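You operate a simulated robot arm through the tools that you are given. There is no shell and no other tool.

Carry out the task below with a simulated robot arm. There is one attempt and no reset: what you move stays moved.

JOB
Put things in order on the fitting bench top. At the end: the black block weight from the fitting bench top is on the glass plate (marked "F"); the grey cube (marked "C30") from the fitting bench top stands where the grey blue-cap tube stood; the jar from the fitting bench top stands where the black block weight stood; the grey blue-cap tube from the fitting bench top stands on top of the brown carton (marked "LABELS"); whatever was shut is shut again. Leave all else as you found it, and nothing knocked over.

Only the result counts: the job must be done as asked and must still hold three seconds after the hand-in. Knocking over, shifting, dropping, spilling or breaking anything else fails it. A push-on lid holds only when it is set on centred and level and pressed home; a screw cap is set on level and turned clockwise until tight.

ROBOT AND FRAMES
A 7-joint arm with a two-finger gripper, fixed in place. Base frame: the origin is on the floor under the middle of its stand, x ahead of it, y to its left, z up; the work surface is at about z = 0.86. Units: m, degrees, N and s.
With the tool pointing down near the work surface it reaches from about 0.34 to 0.72 m from the base axis. Its first joint turns from -66.0 to 66.0 degrees. Payload 2.45 kg.
The TCP is the grasp point between the finger pads, 0.026 m short of the fingertips. In the tool frame z runs along the fingers and y along their closing line. The gripper opens to 0.096 m; its body begins 0.069 m behind the TCP.
Orientation is told as [roll, pitch, yaw] about the base's x, y, z axes, in that order, counted from this pose: with the fingers straight down and closing along the base's y, the tool's x points along the base's -x, its y along +y and its z along -z.

CONTROLS
- The arm moves only by the tool jog_arm. Its arguments are lists of equal length, an entry for each row: "delta_pos": the shift along the tool's x, y, z in units of 40 mm (1.0 is 40 mm), a list of three; "angular": the turn, a rotation vector about the tool's x, y, z in units of 6 degrees (1.0 is 6 degrees), a list of three. In form: {"delta_pos": [[x, y, z], ...], "angular": [[rx, ry, rz], ...]}. A call has 1 to 20 rows; each row shifts and turns the commanded pose from where the row before left it, along the tool's axes as they then stand. "grip" is the finger opening in mm, from 0 to 96, set as the call begins (left out, the last holds). A call with a number of a shift or a turn outside -1 to 1 is refused whole. Rows are played at 5 a second. More than 0.05 m and 8.6 degrees between two rows, or a gripper value outside its range, and nothing of the call is played. A pose out of reach is approached as far as the arm can. The call stops where the force on the tool passes 40 N (or 10 N more than at its start, if that is more) or the arm is blocked; 0.2 s more then pass. Each finger travels about 0.05 m/s and halts on what it meets, pressing with about 35 N; the grip force reading is that of the motor and also rises with nothing between the fingers. The clock runs only during rows and for 0.2 s after the last one: add rows that do not move to give the fingers time. The reply holds the time, the measured pose of the TCP, the force on the tool along the base axes, the opening and the grip force, in the units named above and with some noise, with the torque about the TCP (base axes, N m) and any sound that the robot's microphone picked up.
- Cameras (640 x 400 px; columns grow to the right, rows downward): "scene" is fixed at [0.1652, -0.3924, 1.4163]; the picture's right is [0.78, -0.63, 0.00], its down [-0.40, -0.50, -0.77] and it looks along [0.48, 0.60, -0.64] (base axes); focal length 226 px, centre (320, 200). "wrist" rides on the gripper at [0.082, 0.003, -0.098] in the tool frame; the picture's right is [-0.04, 1.00, 0.00], its down [-0.73, -0.03, -0.68] and it looks along [-0.68, -0.03, 0.73] (tool axes); focal length 256 px, centre (320, 200). There is no depth. A picture from a camera that has moved, and an enlarged one, comes with that camera's place and axes in the base frame and with its lens.
- capture(camera): a new picture of that camera. The clock stands still meanwhile.
- zoom(camera, box): a new picture of the part [left, top, right, bottom] of that camera's present view, enlarged. The clock stands still meanwhile.
- sign_off(): hands the job in; it is judged then, once.

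Places have to be worked out from the pictures, the camera data and where the tool is seen. Open the gripper and draw the arm clear of the work before you hand the job in, unless the task says otherwise.

The tools are called after "Emit:" as a command line: name --argument value ..., lists and objects as JSON in quotes. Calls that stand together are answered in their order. jog_arm: Moves the arm, as the interface text tells. Its arguments: {"type":"object","properties":{"delta_pos":{"type":"array","items":{"type":"array","items":{"type":"number"}}},"angular":{"type":"array","items":{"type":"array","items":{"type":"number"}}},"grip":{"type":"number"}},"required":["delta_pos","angular"]} The other tools are called the same way: capture (camera) takes a picture; zoom (camera, box) takes an enlarged picture of a part of a camera's view; sign_off () hands the job in.

At the start:

```text
time_s: 0.0
position: [0.3228, -0.129, 1.2192]
tool_rot: [-0.1, -0.1, 0.0]
contact_force: [-0.1, 0.8, 0.5]
ft_torque: [-0.02, 0.03, 0.01]
width: 0.0959
grasp_force: 0.0
```

scene: 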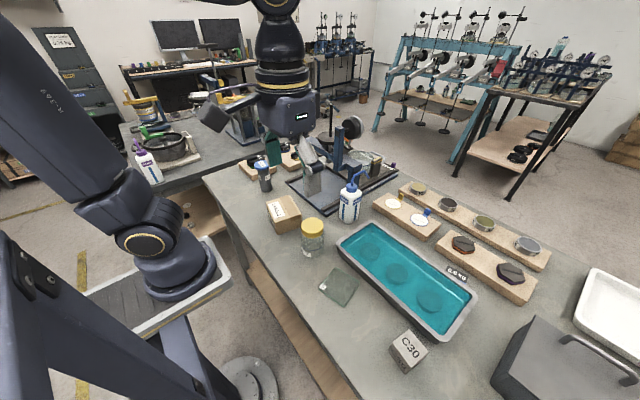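
wrist: 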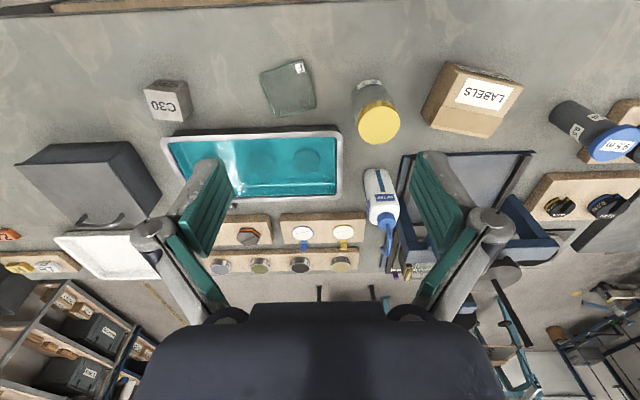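

I'll start by looking at the bench in detail through both cameras to find each item.

Emit:
zoom --camera "scene" --box '[230, 120, 410, 232]'

Emit:
zoom --camera "scene" --box '[300, 200, 480, 380]'

Emit:
zoom --camera "scene" --box '[360, 160, 560, 300]'

Emit:
zoom --camera "scene" --box '[470, 250, 640, 400]'

Emit:
zoom --camera "wrist" --box '[380, 80, 640, 280]'

Emit:
zoom --camera "wrist" --box '[0, 60, 260, 280]'

```text
3.56 times, centred on (320, 176) of scene
camera zoom: at [0.1652, -0.3924, 1.4163], right [0.78, -0.63, 0.0], down [-0.4, -0.5, -0.77], along [0.48, 0.6, -0.64], focal length 803 px, centre (320, 285)
```

zoom: 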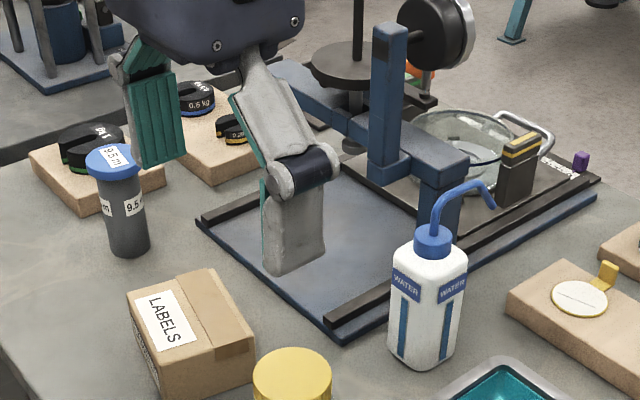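

```text
2.22 times, centred on (390, 290) of scene
camera zoom: at [0.1652, -0.3924, 1.4163], right [0.78, -0.63, 0.0], down [-0.4, -0.5, -0.77], along [0.48, 0.6, -0.64], focal length 502 px, centre (164, 0)
```

zoom: 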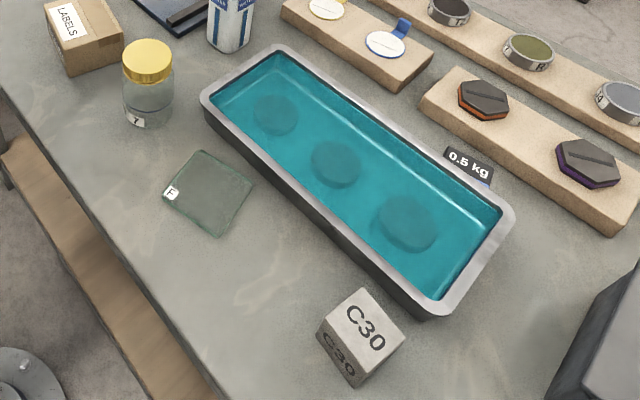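

```text
2.86 times, centred on (460, 230) of scene
camera zoom: at [0.1652, -0.3924, 1.4163], right [0.78, -0.63, 0.0], down [-0.4, -0.5, -0.77], along [0.48, 0.6, -0.64], focal length 645 px, centre (-80, 114)
```

zoom: 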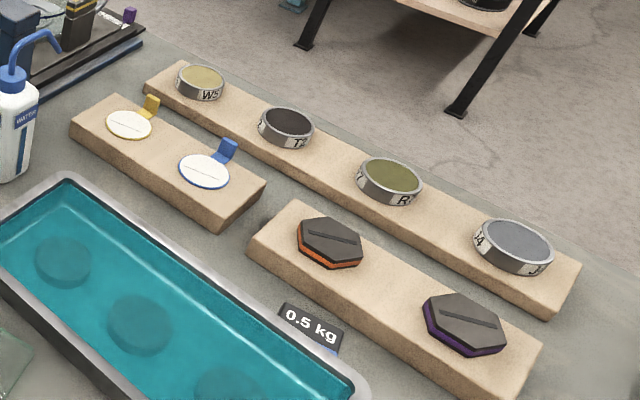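

```text
2.67 times, centred on (555, 325) of scene
camera zoom: at [0.1652, -0.3924, 1.4163], right [0.78, -0.63, 0.0], down [-0.4, -0.5, -0.77], along [0.48, 0.6, -0.64], focal length 602 px, centre (-307, -133)
```

zoom: 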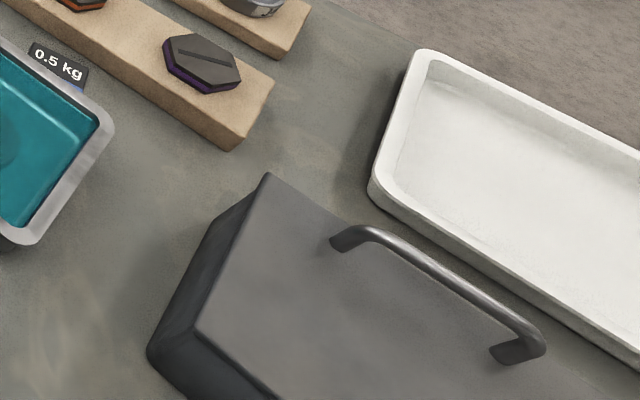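

```text
2.00 times, centred on (510, 180) of wrist
camera zoom: at [0.239, -0.1246, 1.3182], right [0.04, 1.0, 0.0], down [0.73, -0.03, 0.68], along [0.68, -0.03, -0.73], focal length 512 px, centre (-60, 240)
```

zoom: 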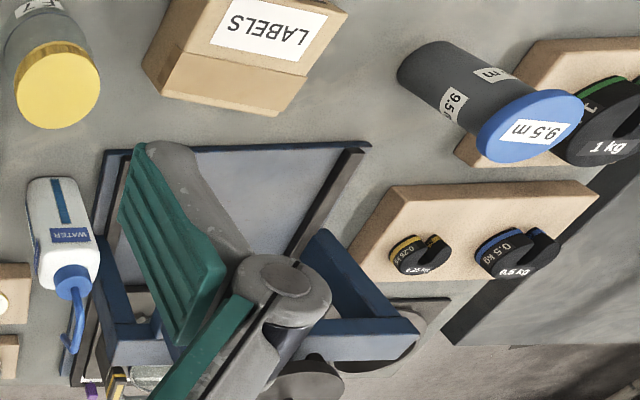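

```text
1.82 times, centred on (130, 170) of wrist
camera zoom: at [0.239, -0.1246, 1.3182], right [0.04, 1.0, 0.0], down [0.73, -0.03, 0.68], along [0.68, -0.03, -0.73], focal length 465 px, centre (666, 254)
```

zoom: 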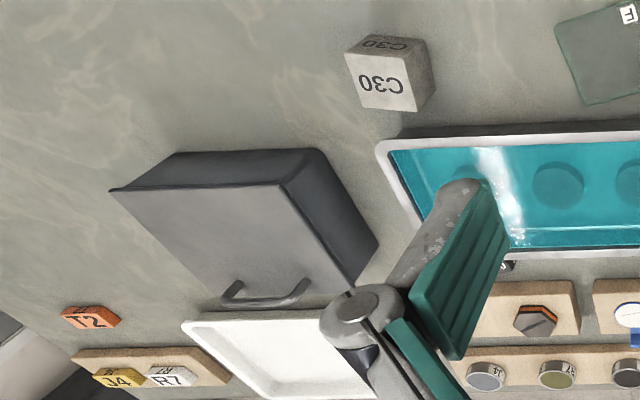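

The tube, carton, jar, plate and cube are all visible. A small block marked "0.5 kg" sits mostly hidden behind the water tray, so I move the wrist camera over the right side to look at it from above.

Emit:
jog_arm --delta_pos '[[-0.4, -0.83, 0.08], [-0.4, -0.83, 0.08], [-0.4, -0.83, 0.08], [-0.4, -0.83, 0.08], [-0.4, -0.83, 0.08], [-0.4, -0.83, 0.08], [0, 0, 0], [0, 0, 0]]' --angular '[[0, 0, 0], [0, 0, 0], [0, 0, 0], [0, 0, 0], [0, 0, 0], [0, 0, 0], [0, 0, 0], [0, 0, 0]]' --grip 96

Emit:
capture --camera "wrist"

Emit:
capture --camera "scene"

```text
time_s: 1.8
position: [0.413, -0.3295, 1.1969]
tool_rot: [0.0, 0.0, 0.0]
contact_force: [-0.2, 0.3, 0.5]
ft_torque: [0.0, -0.02, -0.03]
width: 0.0961
grasp_force: 0.0
```

```text
taken
camera wrist: at [0.3301, -0.3265, 1.2958], right [0.04, 1.0, 0.0], down [0.73, -0.03, 0.68], along [0.68, -0.03, -0.73], focal length 256 px, centre (320, 200)
```

wrist: 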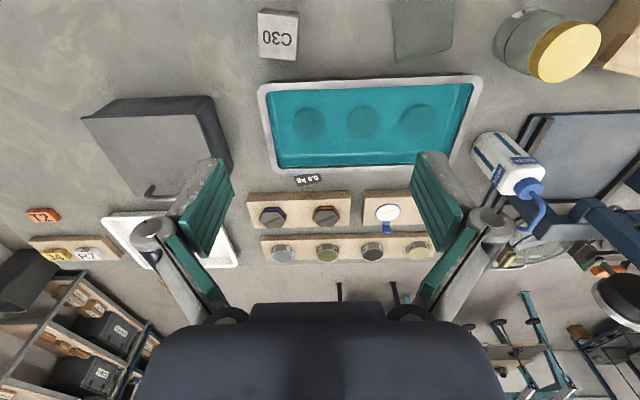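

```text
taken
```

scene: 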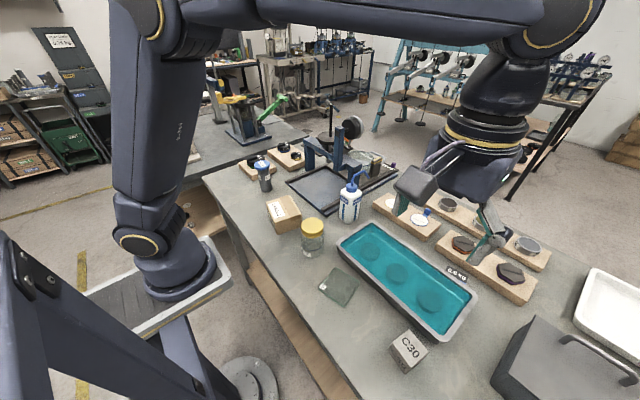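

The block sits in the narrow gap between the tray and the hex-marker board. I zoom in from both cameras.

Emit:
zoom --camera "wrist" --box '[240, 140, 380, 230]'

Emit:
zoom --camera "scene" --box '[420, 240, 500, 290]'

Emit:
zoom --camera "scene" --box '[240, 130, 400, 260]'

Emit:
zoom --camera "scene" --box '[370, 310, 450, 380]'

```text
4.44 times, centred on (310, 185) of wrist
camera zoom: at [0.3301, -0.3265, 1.2958], right [0.04, 1.0, 0.0], down [0.73, -0.03, 0.68], along [0.68, -0.03, -0.73], focal length 1138 px, centre (364, 267)
```

zoom: 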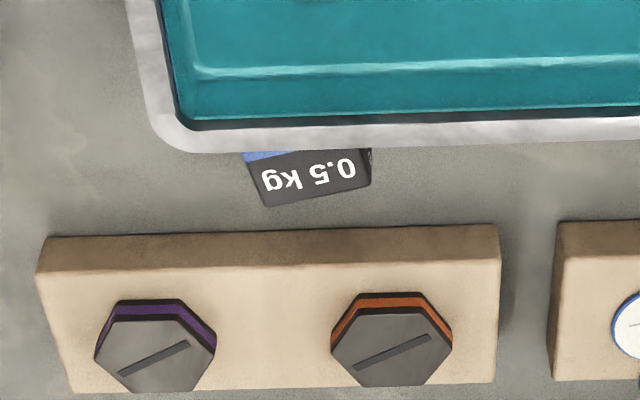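

```text
8.00 times, centred on (460, 265) of scene
camera zoom: at [0.1652, -0.3924, 1.4163], right [0.78, -0.63, 0.0], down [-0.4, -0.5, -0.77], along [0.48, 0.6, -0.64], focal length 1807 px, centre (-800, -320)
```

zoom: 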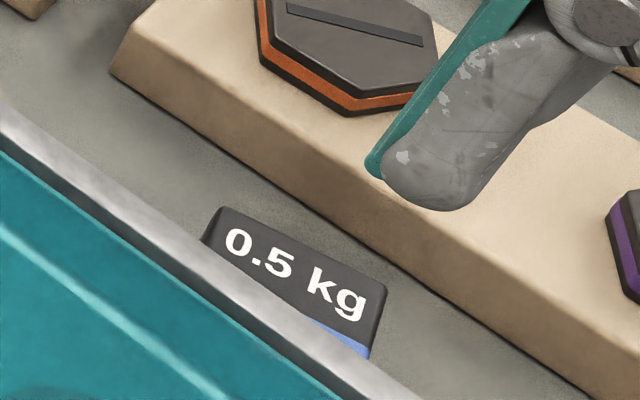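

```text
3.08 times, centred on (320, 195) of scene
camera zoom: at [0.1652, -0.3924, 1.4163], right [0.78, -0.63, 0.0], down [-0.4, -0.5, -0.77], along [0.48, 0.6, -0.64], focal length 695 px, centre (320, 215)
```

zoom: 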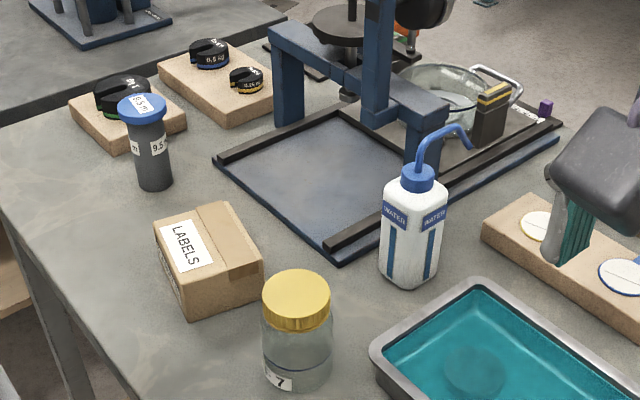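

```text
5.71 times, centred on (410, 345) of scene
camera zoom: at [0.1652, -0.3924, 1.4163], right [0.78, -0.63, 0.0], down [-0.4, -0.5, -0.77], along [0.48, 0.6, -0.64], focal length 1291 px, centre (-194, -629)
```

zoom: 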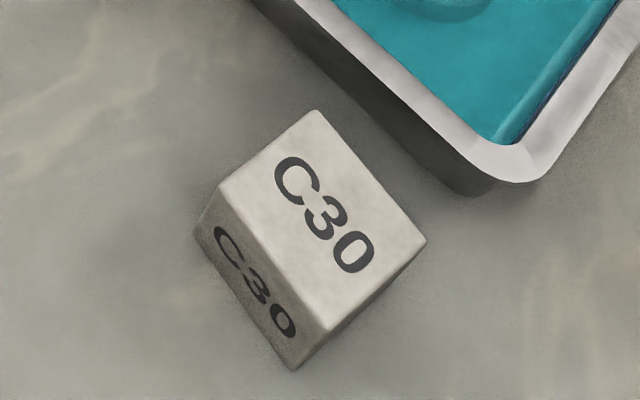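

The weight's top face reads "0.5 kg", and I estimate it at about (0.635, -0.36), very close to the tray rim. I move nearer and tilt the wrist camera to look straight down on it, so I can measure the gap.

Emit:
jog_arm --delta_pos '[[-0.786, -0.152, 0.385], [-0.786, -0.152, 0.385], [-0.786, -0.152, 0.385], [-0.786, -0.152, 0.385], [-0.786, -0.152, 0.385], [0, 0, 0], [0, 0, 0], [0, 0, 0], [0, 0, 0], [0, 0, 0], [0, 0, 0], [0, 0, 0], [0, 0, 0]]' --angular '[[0, 0, 0], [0, 0, 0], [0, 0, 0], [0, 0, 0], [0, 0, 0], [0, 1, 0], [0, 1, 0], [0, 1, 0], [0, 1, 0], [0, 1, 0], [0, 1, 0], [0, 0, 0], [0, 0, 0]]' --grip 96

Emit:
capture --camera "wrist"

```text
time_s: 4.6
position: [0.5511, -0.3204, 1.1152]
tool_rot: [-0.1, 15.0, 0.1]
contact_force: [-0.3, -0.2, -1.0]
ft_torque: [0.0, 0.01, -0.01]
width: 0.096
grasp_force: 0.1
out of reach, approached as far as the arm can: row 6, 7, 8, 9, 10, 11
```

```text
taken
camera wrist: at [0.4965, -0.3167, 1.232], right [0.04, 1.0, -0.01], down [0.88, -0.03, 0.47], along [0.47, -0.03, -0.88], focal length 256 px, centre (320, 200)
```

wrist: 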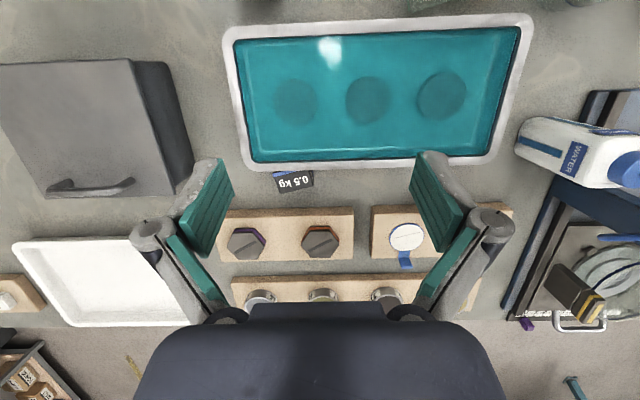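

The tilt stopped at 15° at the reach limit, but this view is steeper. I zoom in on the gap and the block.

Emit:
zoom --camera "wrist" --box '[210, 130, 370, 230]'

Emit:
zoom --camera "wrist" --box '[500, 220, 640, 340]'

```text
4.00 times, centred on (290, 180) of wrist
camera zoom: at [0.4965, -0.3167, 1.232], right [0.04, 1.0, -0.01], down [0.88, -0.03, 0.47], along [0.47, -0.03, -0.88], focal length 1024 px, centre (440, 280)
```

zoom: 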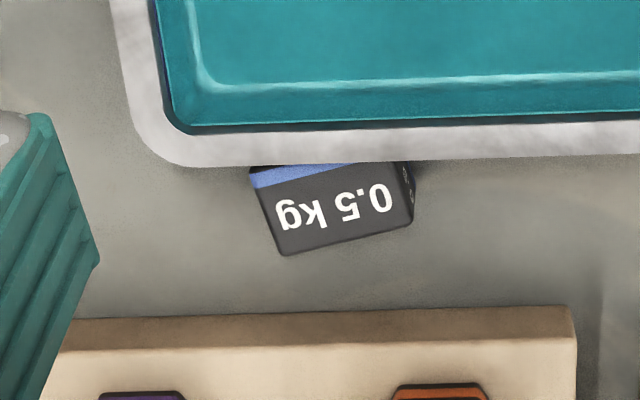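

```text
3.33 times, centred on (570, 280) of wrist
camera zoom: at [0.4965, -0.3167, 1.232], right [0.04, 1.0, -0.01], down [0.88, -0.03, 0.47], along [0.47, -0.03, -0.88], focal length 853 px, centre (-513, -67)
```

zoom: 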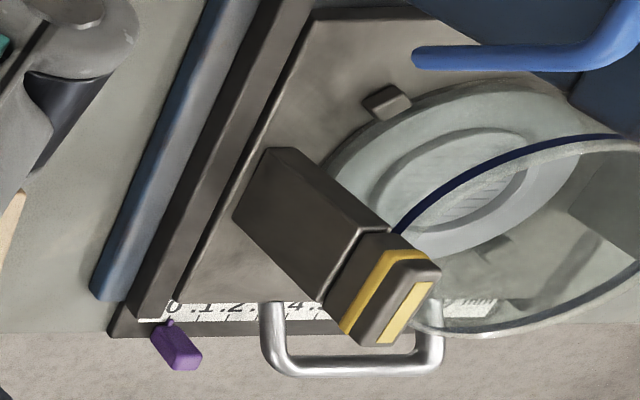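

The gold-banded item is part of the apparatus, so the weight is the 0.5 kg block. It measures about 50×27×38 mm, centred near (0.643, -0.365), with its long axis turned about +13.6° from y. I undo the tilt and check where the arm ends up.

Emit:
jog_arm --delta_pos '[[0, 0, 0], [0, 0, 0], [0, 0, 0], [0, 0, 0], [0, 0, 0], [0, 0, 0], [0, 0, 0], [0, 0, 0]]' --angular '[[0, -1, 0], [0, -1, 0], [0, -1, 0], [0, -1, 0], [0, -1, 0], [0, -1, 0], [0, 0, 0], [0, 0, 0]]' --grip 96

```text
time_s: 6.4
position: [0.5502, -0.3195, 1.1169]
tool_rot: [0.0, -21.1, 0.0]
contact_force: [-0.4, 0.3, 0.1]
ft_torque: [0.01, 0.01, 0.01]
width: 0.0961
grasp_force: 0.0
```

The next call starts from the measured pose, which is useful to know. I now set the tool vertical and move above the block, to see whether a vertical grip can reach that far out.

Emit:
jog_arm --delta_pos '[[0, 0, 0], [0, 0, 0], [0, 0, 0], [0, 0, 0], [-0.625, -0.285, 0.73], [-0.625, -0.285, 0.73], [-0.625, -0.285, 0.73], [-0.625, -0.285, 0.73], [0, 0, 0], [0, 0, 0]]' --angular '[[0, 0.88, 0], [0, 0.88, 0], [0, 0.88, 0], [0, 0.88, 0], [0, 0, 0], [0, 0, 0], [0, 0, 0], [0, 0, 0], [0, 0, 0], [0, 0, 0]]' --grip 96

Emit:
capture --camera "wrist"

Emit:
capture --camera "scene"

```text
time_s: 8.6
position: [0.6177, -0.3467, 1.0013]
tool_rot: [0.0, 0.0, 0.0]
contact_force: [0.4, -0.3, 0.2]
ft_torque: [0.0, 0.01, -0.03]
width: 0.096
grasp_force: 0.1
out of reach, approached as far as the arm can: row 7, 8
```

```text
taken
camera wrist: at [0.5355, -0.3431, 1.0995], right [0.04, 1.0, 0.0], down [0.73, -0.03, 0.68], along [0.68, -0.03, -0.74], focal length 256 px, centre (320, 200)
```

wrist: 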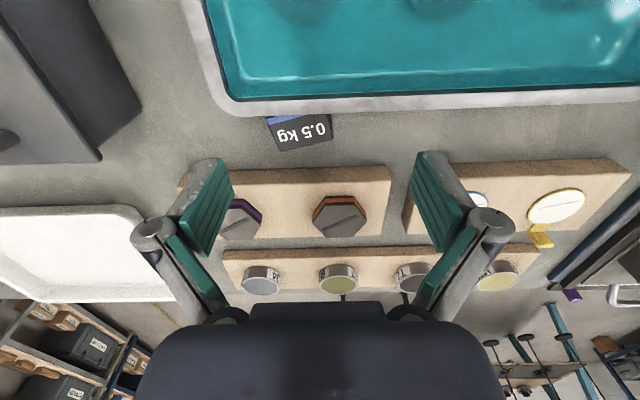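

```text
taken
```

scene: 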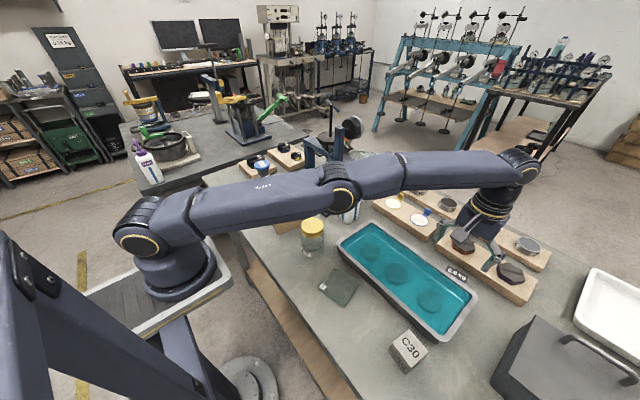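

Vertical reach ends at r ≈ 0.71 and the block is at about 0.74, so I'll need a forward tilt of roughly 15–20°. First I zoom here to refine the block position.

Emit:
zoom --camera "wrist" --box '[220, 80, 380, 180]'

Emit:
zoom --camera "scene" --box '[430, 230, 530, 310]'

```text
4.00 times, centred on (300, 130) of wrist
camera zoom: at [0.5355, -0.3431, 1.0995], right [0.04, 1.0, 0.0], down [0.73, -0.03, 0.68], along [0.68, -0.03, -0.74], focal length 1024 px, centre (400, 480)
```

zoom: 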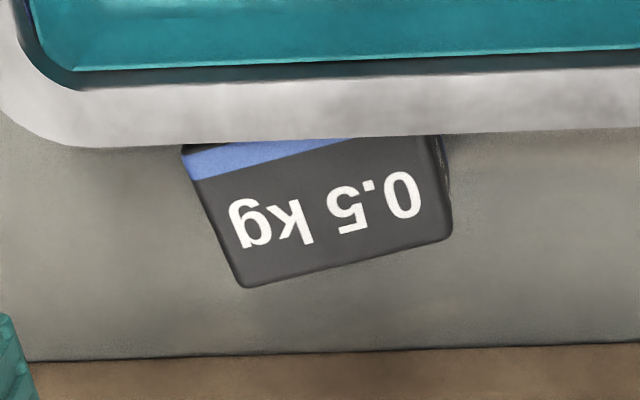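

```text
5.00 times, centred on (480, 270) of scene
camera zoom: at [0.1652, -0.3924, 1.4163], right [0.78, -0.63, 0.0], down [-0.4, -0.5, -0.77], along [0.48, 0.6, -0.64], focal length 1130 px, centre (-480, -150)
```

zoom: 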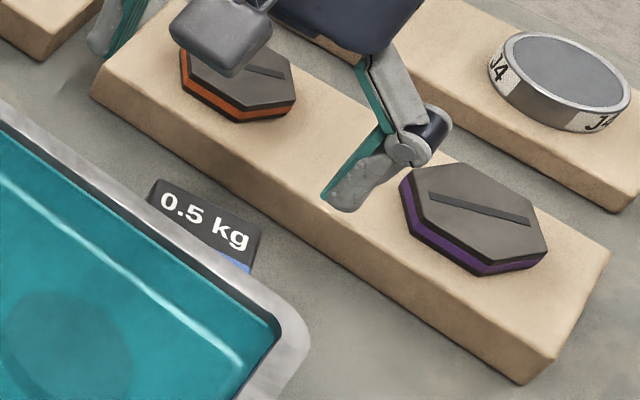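

Three views agree: the block is centred at (0.643, -0.364) with its top at z = 0.898, the tray rim's far edge is at x ≈ 0.624, and the board face is at x ≈ 0.708. I tilt the fingers 15° forward and move to a point just above the block, keeping slightly to the far side of the rim.

Emit:
jog_arm --delta_pos '[[0, 0, 0], [0, 0, 0], [0, 0, 0], [-0.236, -0.216, 0.7275], [-0.236, -0.216, 0.7275], [0, 0, 0], [0, 0, 0]]' --angular '[[0, -0.8333, 0], [0, -0.8333, 0], [0, -0.8333, 0], [0, 0, 0], [0, 0, 0], [0, 0, 0], [0, 0, 0]]' --grip 96

Emit:
capture --camera "wrist"

Emit:
zoom --camera "scene" --box '[420, 220, 540, 310]'

```text
time_s: 10.2
position: [0.6523, -0.3621, 0.9503]
tool_rot: [0.1, -14.9, 0.0]
contact_force: [0.4, -0.7, -0.6]
ft_torque: [0.02, 0.0, -0.04]
width: 0.096
grasp_force: 0.0
```

```text
taken
camera wrist: at [0.5465, -0.3586, 1.0241], right [0.04, 1.0, 0.01], down [0.53, -0.03, 0.84], along [0.84, -0.03, -0.54], focal length 256 px, centre (320, 200)
```

wrist: 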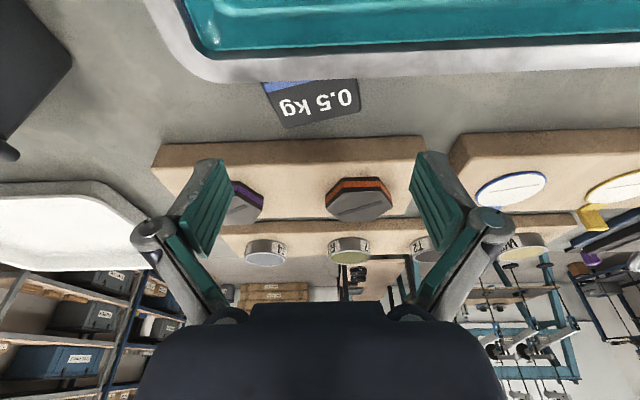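

```text
4.44 times, centred on (480, 265) of scene
camera zoom: at [0.1652, -0.3924, 1.4163], right [0.78, -0.63, 0.0], down [-0.4, -0.5, -0.77], along [0.48, 0.6, -0.64], focal length 1004 px, centre (-391, -89)
```

zoom: 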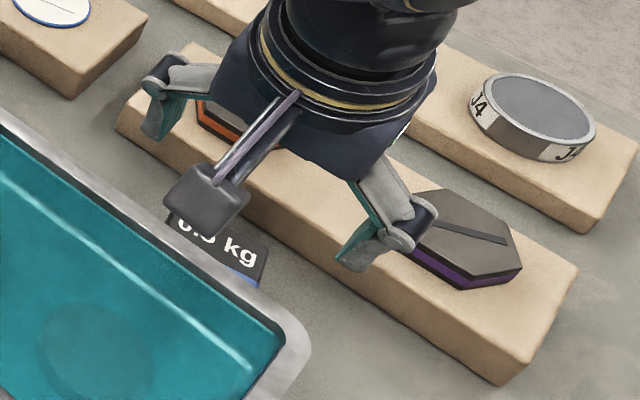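

The pose is reachable at 15° tilt and the fingers straddle the block. I descend to about z = 0.893 while the gripper stays open.

Emit:
jog_arm --delta_pos '[[0.13, -0.017, 0.459], [0.13, -0.017, 0.459], [0.13, -0.017, 0.459], [0, 0, 0], [0, 0, 0]]' --angular '[[0, 0, 0], [0, 0, 0], [0, 0, 0], [0, 0, 0], [0, 0, 0]]' --grip 96

Emit:
capture --camera "wrist"

Emit:
zoom --camera "scene" --box '[420, 220, 540, 310]'

```text
time_s: 11.4
position: [0.6519, -0.366, 0.8937]
tool_rot: [0.1, -14.9, 0.0]
contact_force: [0.0, 0.9, -1.0]
ft_torque: [0.02, -0.03, 0.02]
width: 0.096
grasp_force: 0.1
```

```text
taken
camera wrist: at [0.5464, -0.3615, 0.9677], right [0.04, 1.0, 0.01], down [0.53, -0.03, 0.84], along [0.84, -0.03, -0.54], focal length 256 px, centre (320, 200)
```

wrist: 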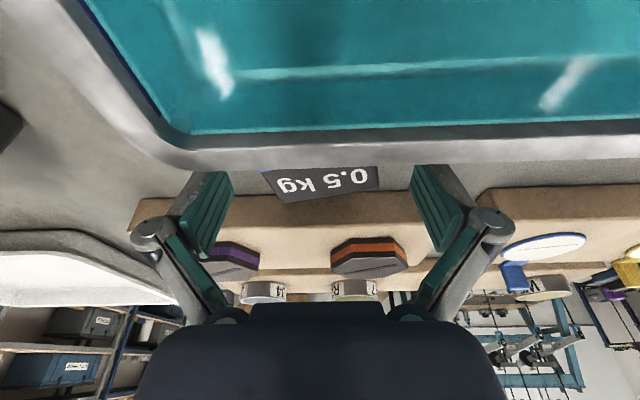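

```text
4.44 times, centred on (480, 265) of scene
camera zoom: at [0.1652, -0.3924, 1.4163], right [0.78, -0.63, 0.0], down [-0.4, -0.5, -0.77], along [0.48, 0.6, -0.64], focal length 1004 px, centre (-391, -89)
```

zoom: 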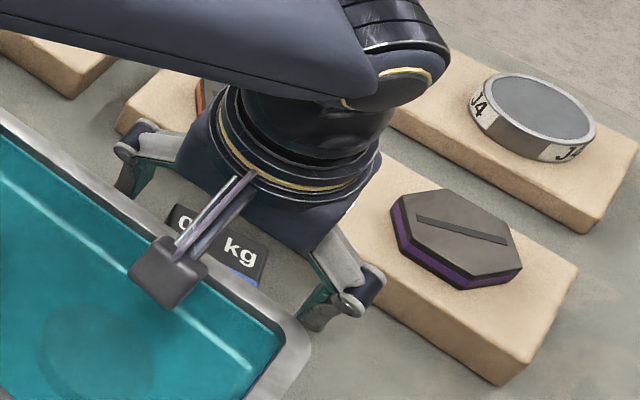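

The fingers straddle the block and are clear of the rim. I close on it and wait for the grip to settle.

Emit:
jog_arm --delta_pos '[[0, 0, 0], [0, 0, 0], [0, 0, 0], [0, 0, 0], [0, 0, 0], [0, 0, 0], [0, 0, 0]]' --angular '[[0, 0, 0], [0, 0, 0], [0, 0, 0], [0, 0, 0], [0, 0, 0], [0, 0, 0], [0, 0, 0]]' --grip 20

Emit:
capture --camera "wrist"

Emit:
zoom --camera "scene" --box '[420, 220, 540, 310]'

```text
time_s: 13.0
position: [0.652, -0.3649, 0.895]
tool_rot: [0.0, -15.1, 0.0]
contact_force: [-0.6, 3.3, 8.4]
ft_torque: [0.47, -0.05, 0.01]
width: 0.0527
grasp_force: 34.8
```

```text
taken
camera wrist: at [0.5466, -0.3612, 0.9684], right [0.04, 1.0, 0.01], down [0.53, -0.03, 0.85], along [0.85, -0.03, -0.53], focal length 256 px, centre (320, 200)
```

wrist: 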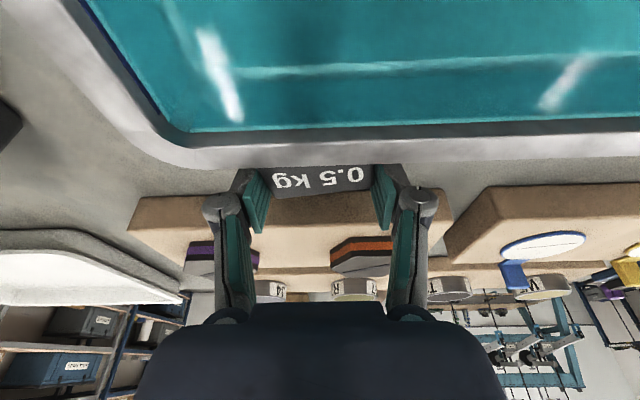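

```text
4.44 times, centred on (480, 265) of scene
camera zoom: at [0.165, -0.3923, 1.4164], right [0.78, -0.63, 0.0], down [-0.4, -0.5, -0.77], along [0.48, 0.6, -0.64], focal length 1004 px, centre (-391, -89)
```

zoom: 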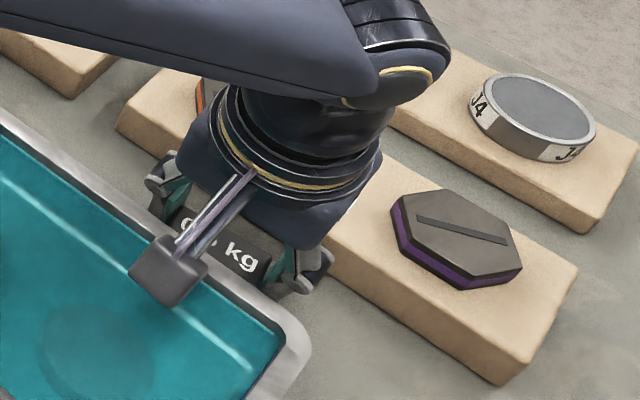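

The grip closed at 52.7 mm with 35 N, so the block may still be slightly skewed in the pads. I zoom in to check before lifting.

Emit:
zoom --camera "wrist" --box '[230, 140, 420, 260]'

```text
3.33 times, centred on (325, 200) of wrist
camera zoom: at [0.5466, -0.3612, 0.9684], right [0.04, 1.0, 0.01], down [0.53, -0.03, 0.85], along [0.85, -0.03, -0.53], focal length 853 px, centre (303, 200)
```

zoom: 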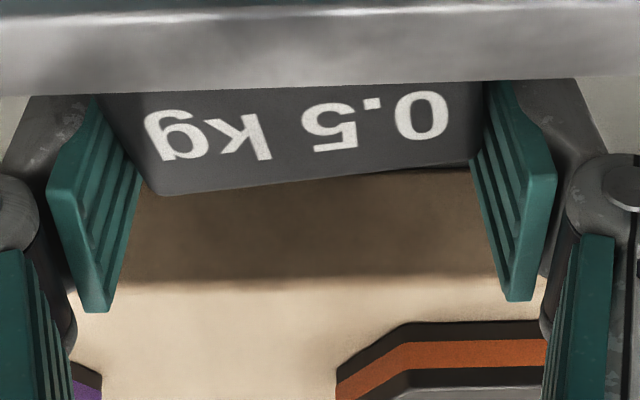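

The block is still skewed about 9° in the pads. I drag it 12 mm away from the rim, barely lifted, so there is room to re-grip it with the yaw aligned.

Emit:
jog_arm --delta_pos '[[0, 0, -0.05], [-0.1, 0, 0.01], [-0.1, 0, 0.01], [-0.1, 0, 0.01], [0, 0, 0]]' --angular '[[0, 0, 0], [0, 0, 0], [0, 0, 0], [0, 0, 0], [0, 0, 0]]' --grip 20

Emit:
zoom --camera "wrist" --box '[230, 140, 420, 260]'

```text
time_s: 14.2
position: [0.6639, -0.3633, 0.8959]
tool_rot: [0.0, -14.8, 0.0]
contact_force: [-0.3, -0.4, -4.9]
ft_torque: [-0.01, -0.07, 0.03]
width: 0.0528
grasp_force: 35.3
```

```text
3.33 times, centred on (325, 200) of wrist
camera zoom: at [0.5585, -0.3603, 0.9708], right [0.04, 1.0, 0.01], down [0.53, -0.03, 0.84], along [0.84, -0.03, -0.54], focal length 853 px, centre (303, 200)
```

zoom: 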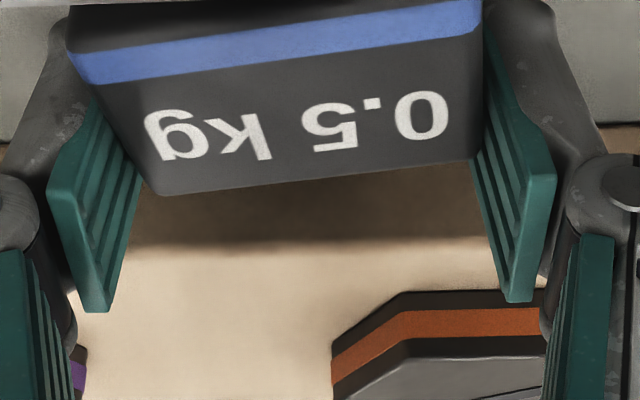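

The force reads -4.9 N, the block's weight, so it is just clear of the table and away from the rim, with about 8.6° of skew left. I set it back down gently.

Emit:
jog_arm --delta_pos '[[0.013, 0, 0.048], [0, 0, 0]]' --angular '[[0, 0, 0], [0, 0, 0]]' --grip 20

```text
time_s: 14.8
position: [0.6629, -0.3649, 0.8958]
tool_rot: [0.0, -14.9, 0.0]
contact_force: [-0.7, 1.3, -4.3]
ft_torque: [0.02, -0.07, -0.02]
width: 0.0526
grasp_force: 35.3
```

It still carries most of the weight, so I lower another 1.5 mm.

Emit:
jog_arm --delta_pos '[[0.01, 0, 0.036], [0, 0, 0]]' --angular '[[0, 0, 0], [0, 0, 0]]' --grip 20

```text
time_s: 15.4
position: [0.6621, -0.3645, 0.8946]
tool_rot: [-0.1, -14.8, 0.0]
contact_force: [0.2, 0.8, -4.3]
ft_torque: [0.02, -0.09, 0.02]
width: 0.0528
grasp_force: 35.4
```

Still -4.3 N, so it hasn't touched down. I continue down in 1 mm steps until the weight transfers to the table.

Emit:
jog_arm --delta_pos '[[0.0065, 0, 0.024], [0.0065, 0, 0.024], [0, 0, 0]]' --angular '[[0, 0, 0], [0, 0, 0], [0, 0, 0]]' --grip 20

```text
time_s: 16.2
position: [0.6625, -0.3657, 0.8934]
tool_rot: [-0.1, -15.1, 0.0]
contact_force: [-3.2, 1.4, 17.6]
ft_torque: [0.6, 0.35, 0.2]
width: 0.0528
grasp_force: 35.4
```

Contact with the table shows as +17.6 N, so the block is down. I open the fingers to 68 mm.

Emit:
jog_arm --delta_pos '[[0, 0, 0], [0, 0, 0], [-0.005, 0, -0.04], [0, 0, 0]]' --angular '[[0, 0, 0], [0, 0, 0], [0, 0, 0], [0, 0, 0]]' --grip 70

Emit:
capture --camera "wrist"

Emit:
zoom --camera "wrist" --box '[230, 140, 420, 260]'

```text
time_s: 17.2
position: [0.662, -0.3649, 0.8919]
tool_rot: [0.0, -14.9, 0.1]
contact_force: [0.2, 0.0, 0.4]
ft_torque: [0.0, -0.03, -0.01]
width: 0.0703
grasp_force: 0.0
```

```text
taken
camera wrist: at [0.5571, -0.3606, 0.9671], right [0.04, 1.0, 0.01], down [0.53, -0.03, 0.84], along [0.84, -0.03, -0.54], focal length 256 px, centre (320, 200)
```

wrist: 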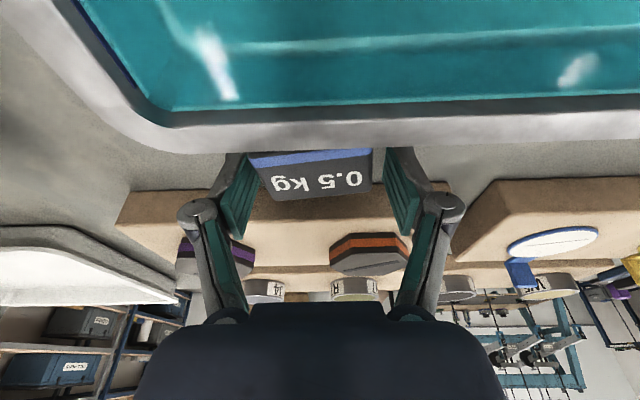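

```text
3.33 times, centred on (325, 200) of wrist
camera zoom: at [0.5571, -0.3606, 0.9671], right [0.04, 1.0, 0.01], down [0.53, -0.03, 0.84], along [0.84, -0.03, -0.54], focal length 853 px, centre (303, 200)
```

zoom: 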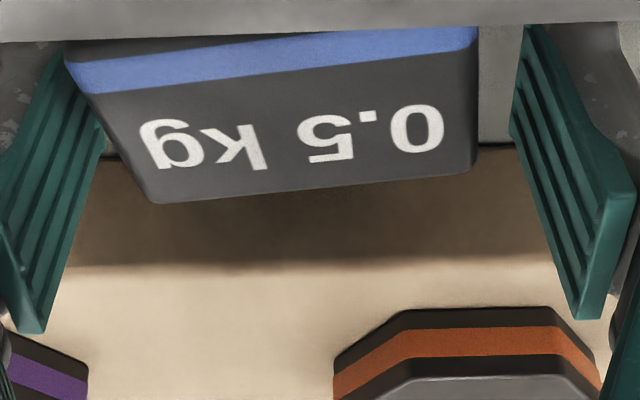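

The block stands upright and released, at about (0.650, -0.365) with 8.3° yaw. I shift the TCP to it, yaw the tool to match, and then close again.

Emit:
jog_arm --delta_pos '[[0.217, 0, -0.058], [0, 0, 0], [0, 0, 0], [0, 0, 0]]' --angular '[[0, 0, 0], [-0.179, 0, -0.668], [-0.179, 0, -0.668], [0, 0, 0]]' --grip 70

Emit:
jog_arm --delta_pos '[[0, 0, 0], [0, 0, 0], [0, 0, 0], [0, 0, 0], [0, 0, 0]]' --angular '[[0, 0, 0], [0, 0, 0], [0, 0, 0], [0, 0, 0], [0, 0, 0]]' --grip 20

Emit:
zoom --camera "wrist" --box '[230, 140, 420, 260]'

```text
time_s: 18.2
position: [0.6524, -0.3651, 0.8927]
tool_rot: [0.0, -14.9, 8.2]
contact_force: [0.1, -0.4, -0.4]
ft_torque: [-0.02, -0.01, 0.01]
width: 0.0699
grasp_force: 0.1
```

```text
time_s: 19.4
position: [0.6536, -0.3654, 0.8923]
tool_rot: [0.0, -15.0, 8.3]
contact_force: [-0.1, -3.2, 1.4]
ft_torque: [0.01, -0.06, -0.04]
width: 0.0514
grasp_force: 35.1
```

```text
3.33 times, centred on (325, 200) of wrist
camera zoom: at [0.5488, -0.3765, 0.9675], right [-0.11, 0.99, 0.01], down [0.53, 0.05, 0.84], along [0.84, 0.09, -0.53], focal length 853 px, centre (303, 200)
```

zoom: 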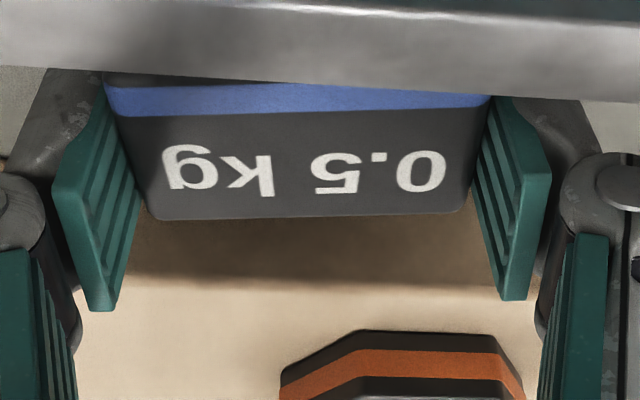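

The block is now square in the pads at 51.4 mm. I lift it straight up about 10 cm.

Emit:
jog_arm --delta_pos '[[-0.1, 0, -0.37], [-0.2, 0, -0.75], [-0.216, 0, -0.805], [-0.13, 0, -0.49], [0, 0, 0]]' --angular '[[0, 0, 0], [0, 0, 0], [0, 0, 0], [0, 0, 0], [0, 0, 0]]' --grip 20

Emit:
capture --camera "wrist"

Emit:
capture --camera "scene"

```text
time_s: 20.6
position: [0.6516, -0.3649, 0.9922]
tool_rot: [0.0, -15.0, 8.3]
contact_force: [-0.7, 0.0, -5.4]
ft_torque: [0.0, 0.0, 0.04]
width: 0.0514
grasp_force: 34.9
```

```text
taken
camera wrist: at [0.5482, -0.3757, 1.0668], right [-0.11, 0.99, 0.01], down [0.53, 0.05, 0.84], along [0.84, 0.1, -0.54], focal length 256 px, centre (320, 200)
```

wrist: 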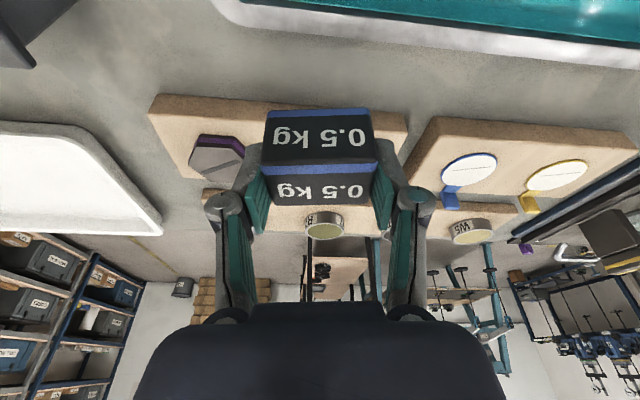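

```text
taken
```

scene: 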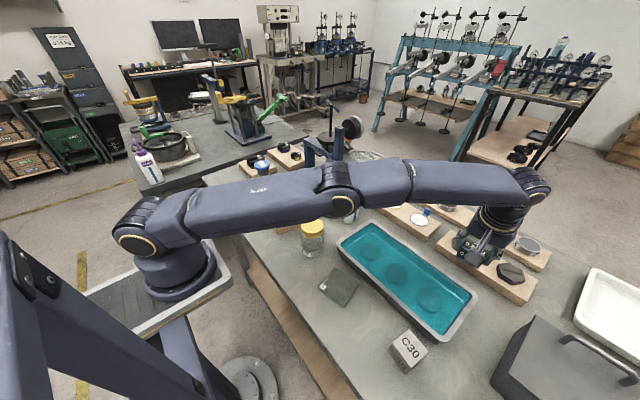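

The block is held level and upright, and the tray and boards are unmoved. I carry it over the tray toward the glass plate at (0.40, -0.185), keeping the tilt.

Emit:
jog_arm --delta_pos '[[0.671, 0.671, -0.212], [0.671, 0.671, -0.212], [0.671, 0.671, -0.212], [0.671, 0.671, -0.212], [0.671, 0.671, -0.212], [0.671, 0.671, -0.212], [0.671, 0.671, -0.212], [0.671, 0.671, -0.212], [0, 0, 0], [0, 0, 0]]' --angular '[[0, 0, 0], [0, 0, 0], [0, 0, 0], [0, 0, 0], [0, 0, 0], [0, 0, 0], [0, 0, 0], [0, 0, 0], [0, 0, 0], [0, 0, 0]]' --grip 20

Emit:
capture --camera "wrist"

Emit:
zoom --camera "scene" --box '[260, 200, 460, 340]'

```text
time_s: 22.8
position: [0.3986, -0.185, 1.0037]
tool_rot: [0.0, -14.9, 8.3]
contact_force: [0.5, 0.2, -5.2]
ft_torque: [0.0, -0.01, -0.01]
width: 0.0516
grasp_force: 34.6
```

```text
taken
camera wrist: at [0.2952, -0.196, 1.0778], right [-0.11, 0.99, 0.01], down [0.53, 0.05, 0.84], along [0.84, 0.1, -0.54], focal length 256 px, centre (320, 200)
```

wrist: 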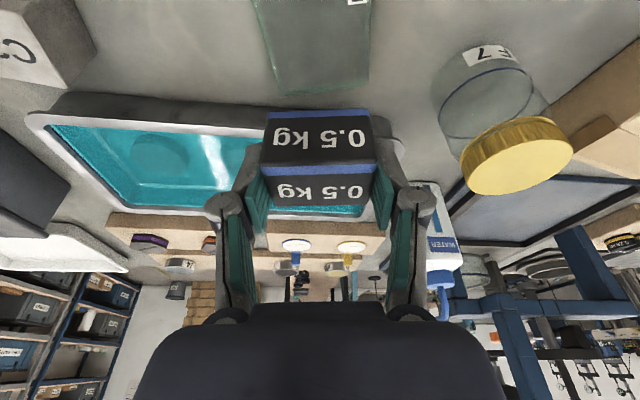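

```text
2.86 times, centred on (360, 270) of scene
camera zoom: at [0.1653, -0.3925, 1.4163], right [0.78, -0.63, 0.0], down [-0.4, -0.5, -0.77], along [0.48, 0.6, -0.64], focal length 645 px, centre (206, 0)
```

zoom: 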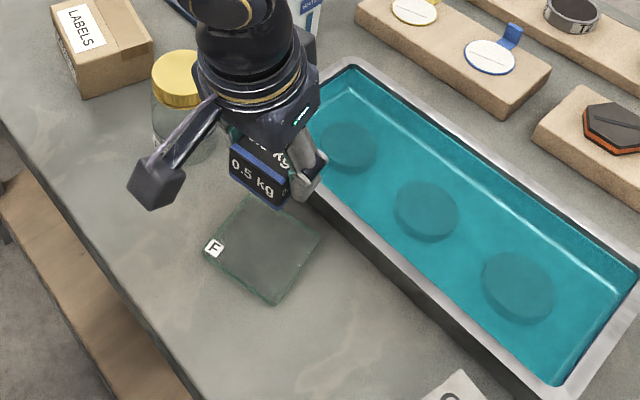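

From the picture the plate is about 75 mm square, centred near (0.4015, -0.183), and turned almost the same as the block. I lower to just above it with a small correction.

Emit:
jog_arm --delta_pos '[[0.147, 0.008, 0.78], [0.147, 0.008, 0.78], [0.147, 0.008, 0.78], [0, 0, 0], [0, 0, 0]]' --angular '[[0, 0, 0], [0, 0, 0], [0, 0, 0], [0, 0, 0], [0, 0, 0]]' --grip 20

Emit:
capture --camera "wrist"

Emit:
zoom --camera "scene" --box '[290, 230, 410, 320]'

```text
time_s: 24.0
position: [0.4041, -0.1818, 0.9089]
tool_rot: [0.0, -14.9, 8.2]
contact_force: [-0.2, -0.2, -4.9]
ft_torque: [0.03, 0.0, -0.03]
width: 0.0514
grasp_force: 35.4
```

```text
taken
camera wrist: at [0.2996, -0.1936, 0.9827], right [-0.11, 0.99, 0.01], down [0.53, 0.05, 0.84], along [0.84, 0.1, -0.54], focal length 256 px, centre (320, 200)
```

wrist: 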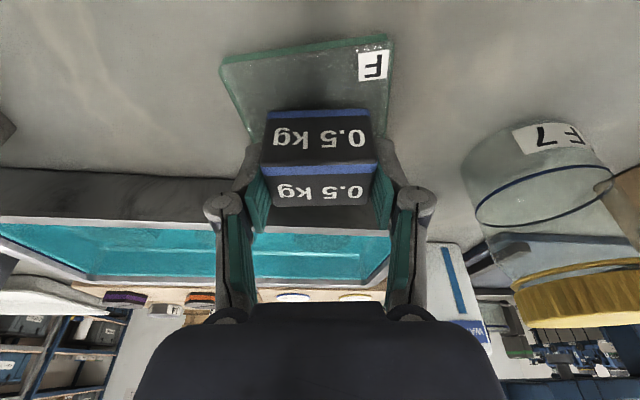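

```text
4.44 times, centred on (350, 275) of scene
camera zoom: at [0.1653, -0.3925, 1.4163], right [0.78, -0.63, 0.0], down [-0.4, -0.5, -0.77], along [0.48, 0.6, -0.64], focal length 1004 px, centre (187, -133)
```

zoom: 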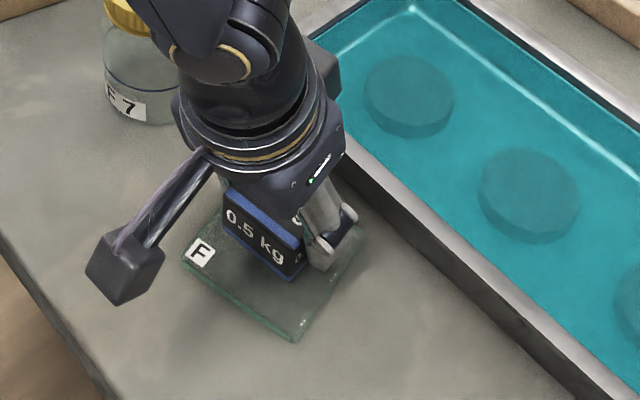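

The block is centred over the plate in both views. I lower in small steps and watch the force.

Emit:
jog_arm --delta_pos '[[0.013, 0, 0.048], [0.013, 0, 0.048], [0.013, 0, 0.048], [0, 0, 0]]' --angular '[[0, 0, 0], [0, 0, 0], [0, 0, 0], [0, 0, 0]]' --grip 20

```text
time_s: 25.0
position: [0.4057, -0.1826, 0.9035]
tool_rot: [-0.1, -15.0, 8.3]
contact_force: [-5.3, 0.8, 23.4]
ft_torque: [0.07, 0.13, -0.11]
width: 0.0518
grasp_force: 35.4
```

Contact at +23 N, so the plate top is at about z = 0.870. I ease up about 1 mm to take the pressure off before releasing.

Emit:
jog_arm --delta_pos '[[-0.005, 0, -0.018], [0, 0, 0]]' --angular '[[0, 0, 0], [0, 0, 0]]' --grip 20

Emit:
zoom --camera "scene" --box '[290, 230, 410, 320]'

Emit:
zoom --camera "wrist" --box '[200, 20, 420, 230]'

```text
time_s: 25.6
position: [0.404, -0.1823, 0.9029]
tool_rot: [0.1, -14.9, 8.4]
contact_force: [-0.3, 0.0, -3.8]
ft_torque: [-0.02, -0.01, 0.0]
width: 0.0514
grasp_force: 35.3
```

```text
4.44 times, centred on (350, 275) of scene
camera zoom: at [0.1653, -0.3925, 1.4163], right [0.78, -0.63, 0.0], down [-0.4, -0.5, -0.77], along [0.48, 0.6, -0.64], focal length 1004 px, centre (187, -133)
```

zoom: 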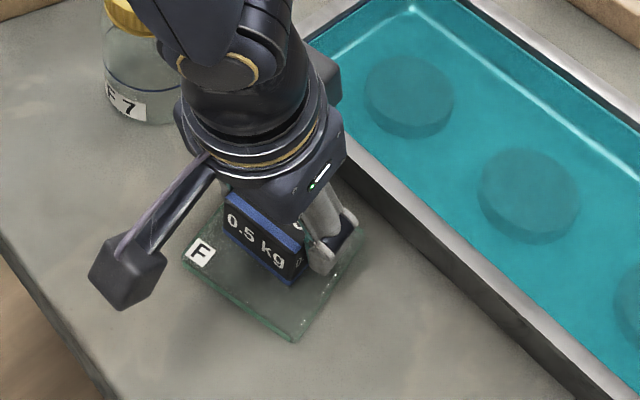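

```text
1.90 times, centred on (310, 125) of wrist
camera zoom: at [0.3006, -0.1938, 0.9773], right [-0.11, 0.99, 0.01], down [0.53, 0.05, 0.84], along [0.84, 0.1, -0.54], focal length 488 px, centre (339, 343)
```

zoom: 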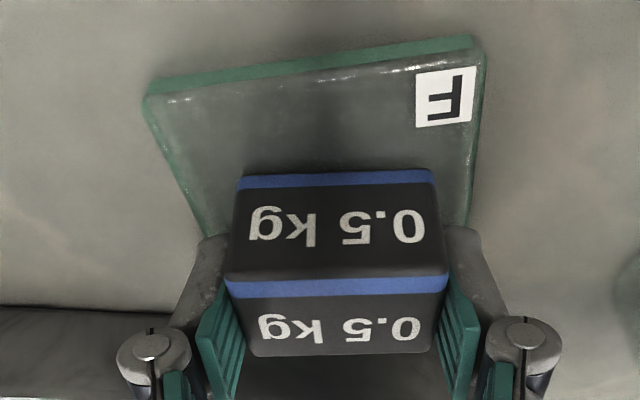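

Almost all the weight is back on the gripper, so the block is within a fraction of a millimetre of the plate. I lower 0.5 mm and open.

Emit:
jog_arm --delta_pos '[[0.003, 0, 0.011], [0, 0, 0]]' --angular '[[0, 0, 0], [0, 0, 0]]' --grip 20

Emit:
jog_arm --delta_pos '[[0, 0, 0], [0, 0, 0], [0, 0, 0]]' --angular '[[0, 0, 0], [0, 0, 0], [0, 0, 0]]' --grip 76

Emit:
zoom --camera "wrist" --box '[200, 20, 420, 230]'

```text
time_s: 26.2
position: [0.4051, -0.1824, 0.9036]
tool_rot: [-0.1, -14.9, 8.2]
contact_force: [0.1, -0.2, -4.5]
ft_torque: [0.03, 0.0, 0.0]
width: 0.0515
grasp_force: 35.3
```

```text
time_s: 27.0
position: [0.4049, -0.1822, 0.9035]
tool_rot: [-0.1, -14.9, 8.4]
contact_force: [0.1, 0.0, -0.4]
ft_torque: [-0.01, -0.03, -0.05]
width: 0.0762
grasp_force: 0.0
```

```text
1.90 times, centred on (310, 125) of wrist
camera zoom: at [0.3012, -0.1937, 0.9775], right [-0.11, 0.99, 0.01], down [0.53, 0.05, 0.84], along [0.84, 0.1, -0.54], focal length 488 px, centre (339, 343)
```

zoom: 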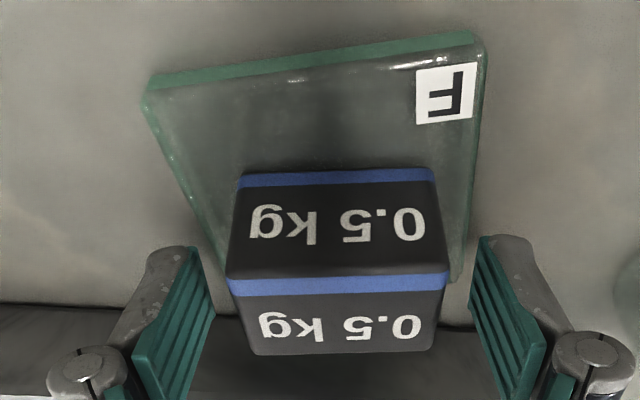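

The block rests on the plate, released. I retreat straight up and look at it from the scene camera.

Emit:
jog_arm --delta_pos '[[-0.216, 0, -0.805], [-0.216, 0, -0.805], [-0.216, 0, -0.805], [-0.216, 0, -0.805], [0, 0, 0]]' --angular '[[0, 0, 0], [0, 0, 0], [0, 0, 0], [0, 0, 0], [0, 0, 0]]' --grip 96

Emit:
capture --camera "wrist"

Emit:
capture --camera "scene"

```text
time_s: 28.2
position: [0.4088, -0.1832, 1.0356]
tool_rot: [0.0, -14.9, 8.3]
contact_force: [-0.5, -0.3, 0.1]
ft_torque: [0.03, -0.01, 0.0]
width: 0.0957
grasp_force: 0.0
```

```text
taken
camera wrist: at [0.3044, -0.1943, 1.1104], right [-0.11, 0.99, 0.01], down [0.53, 0.05, 0.84], along [0.84, 0.1, -0.53], focal length 256 px, centre (320, 200)
```

wrist: 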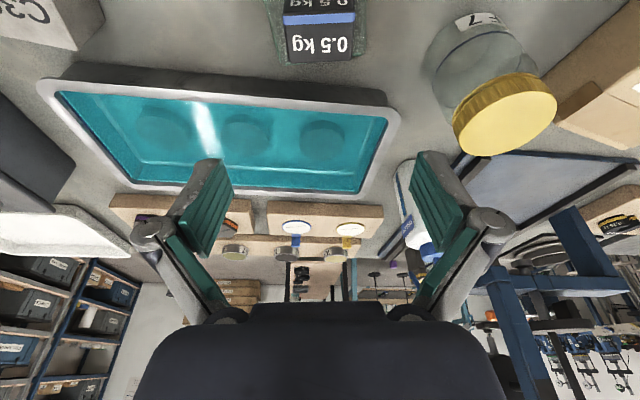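

```text
taken
```

scene: 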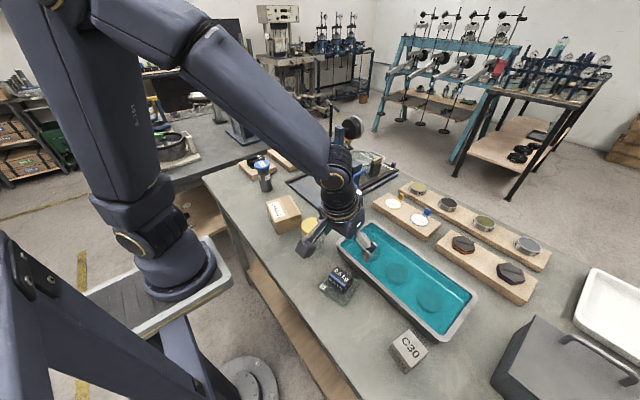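

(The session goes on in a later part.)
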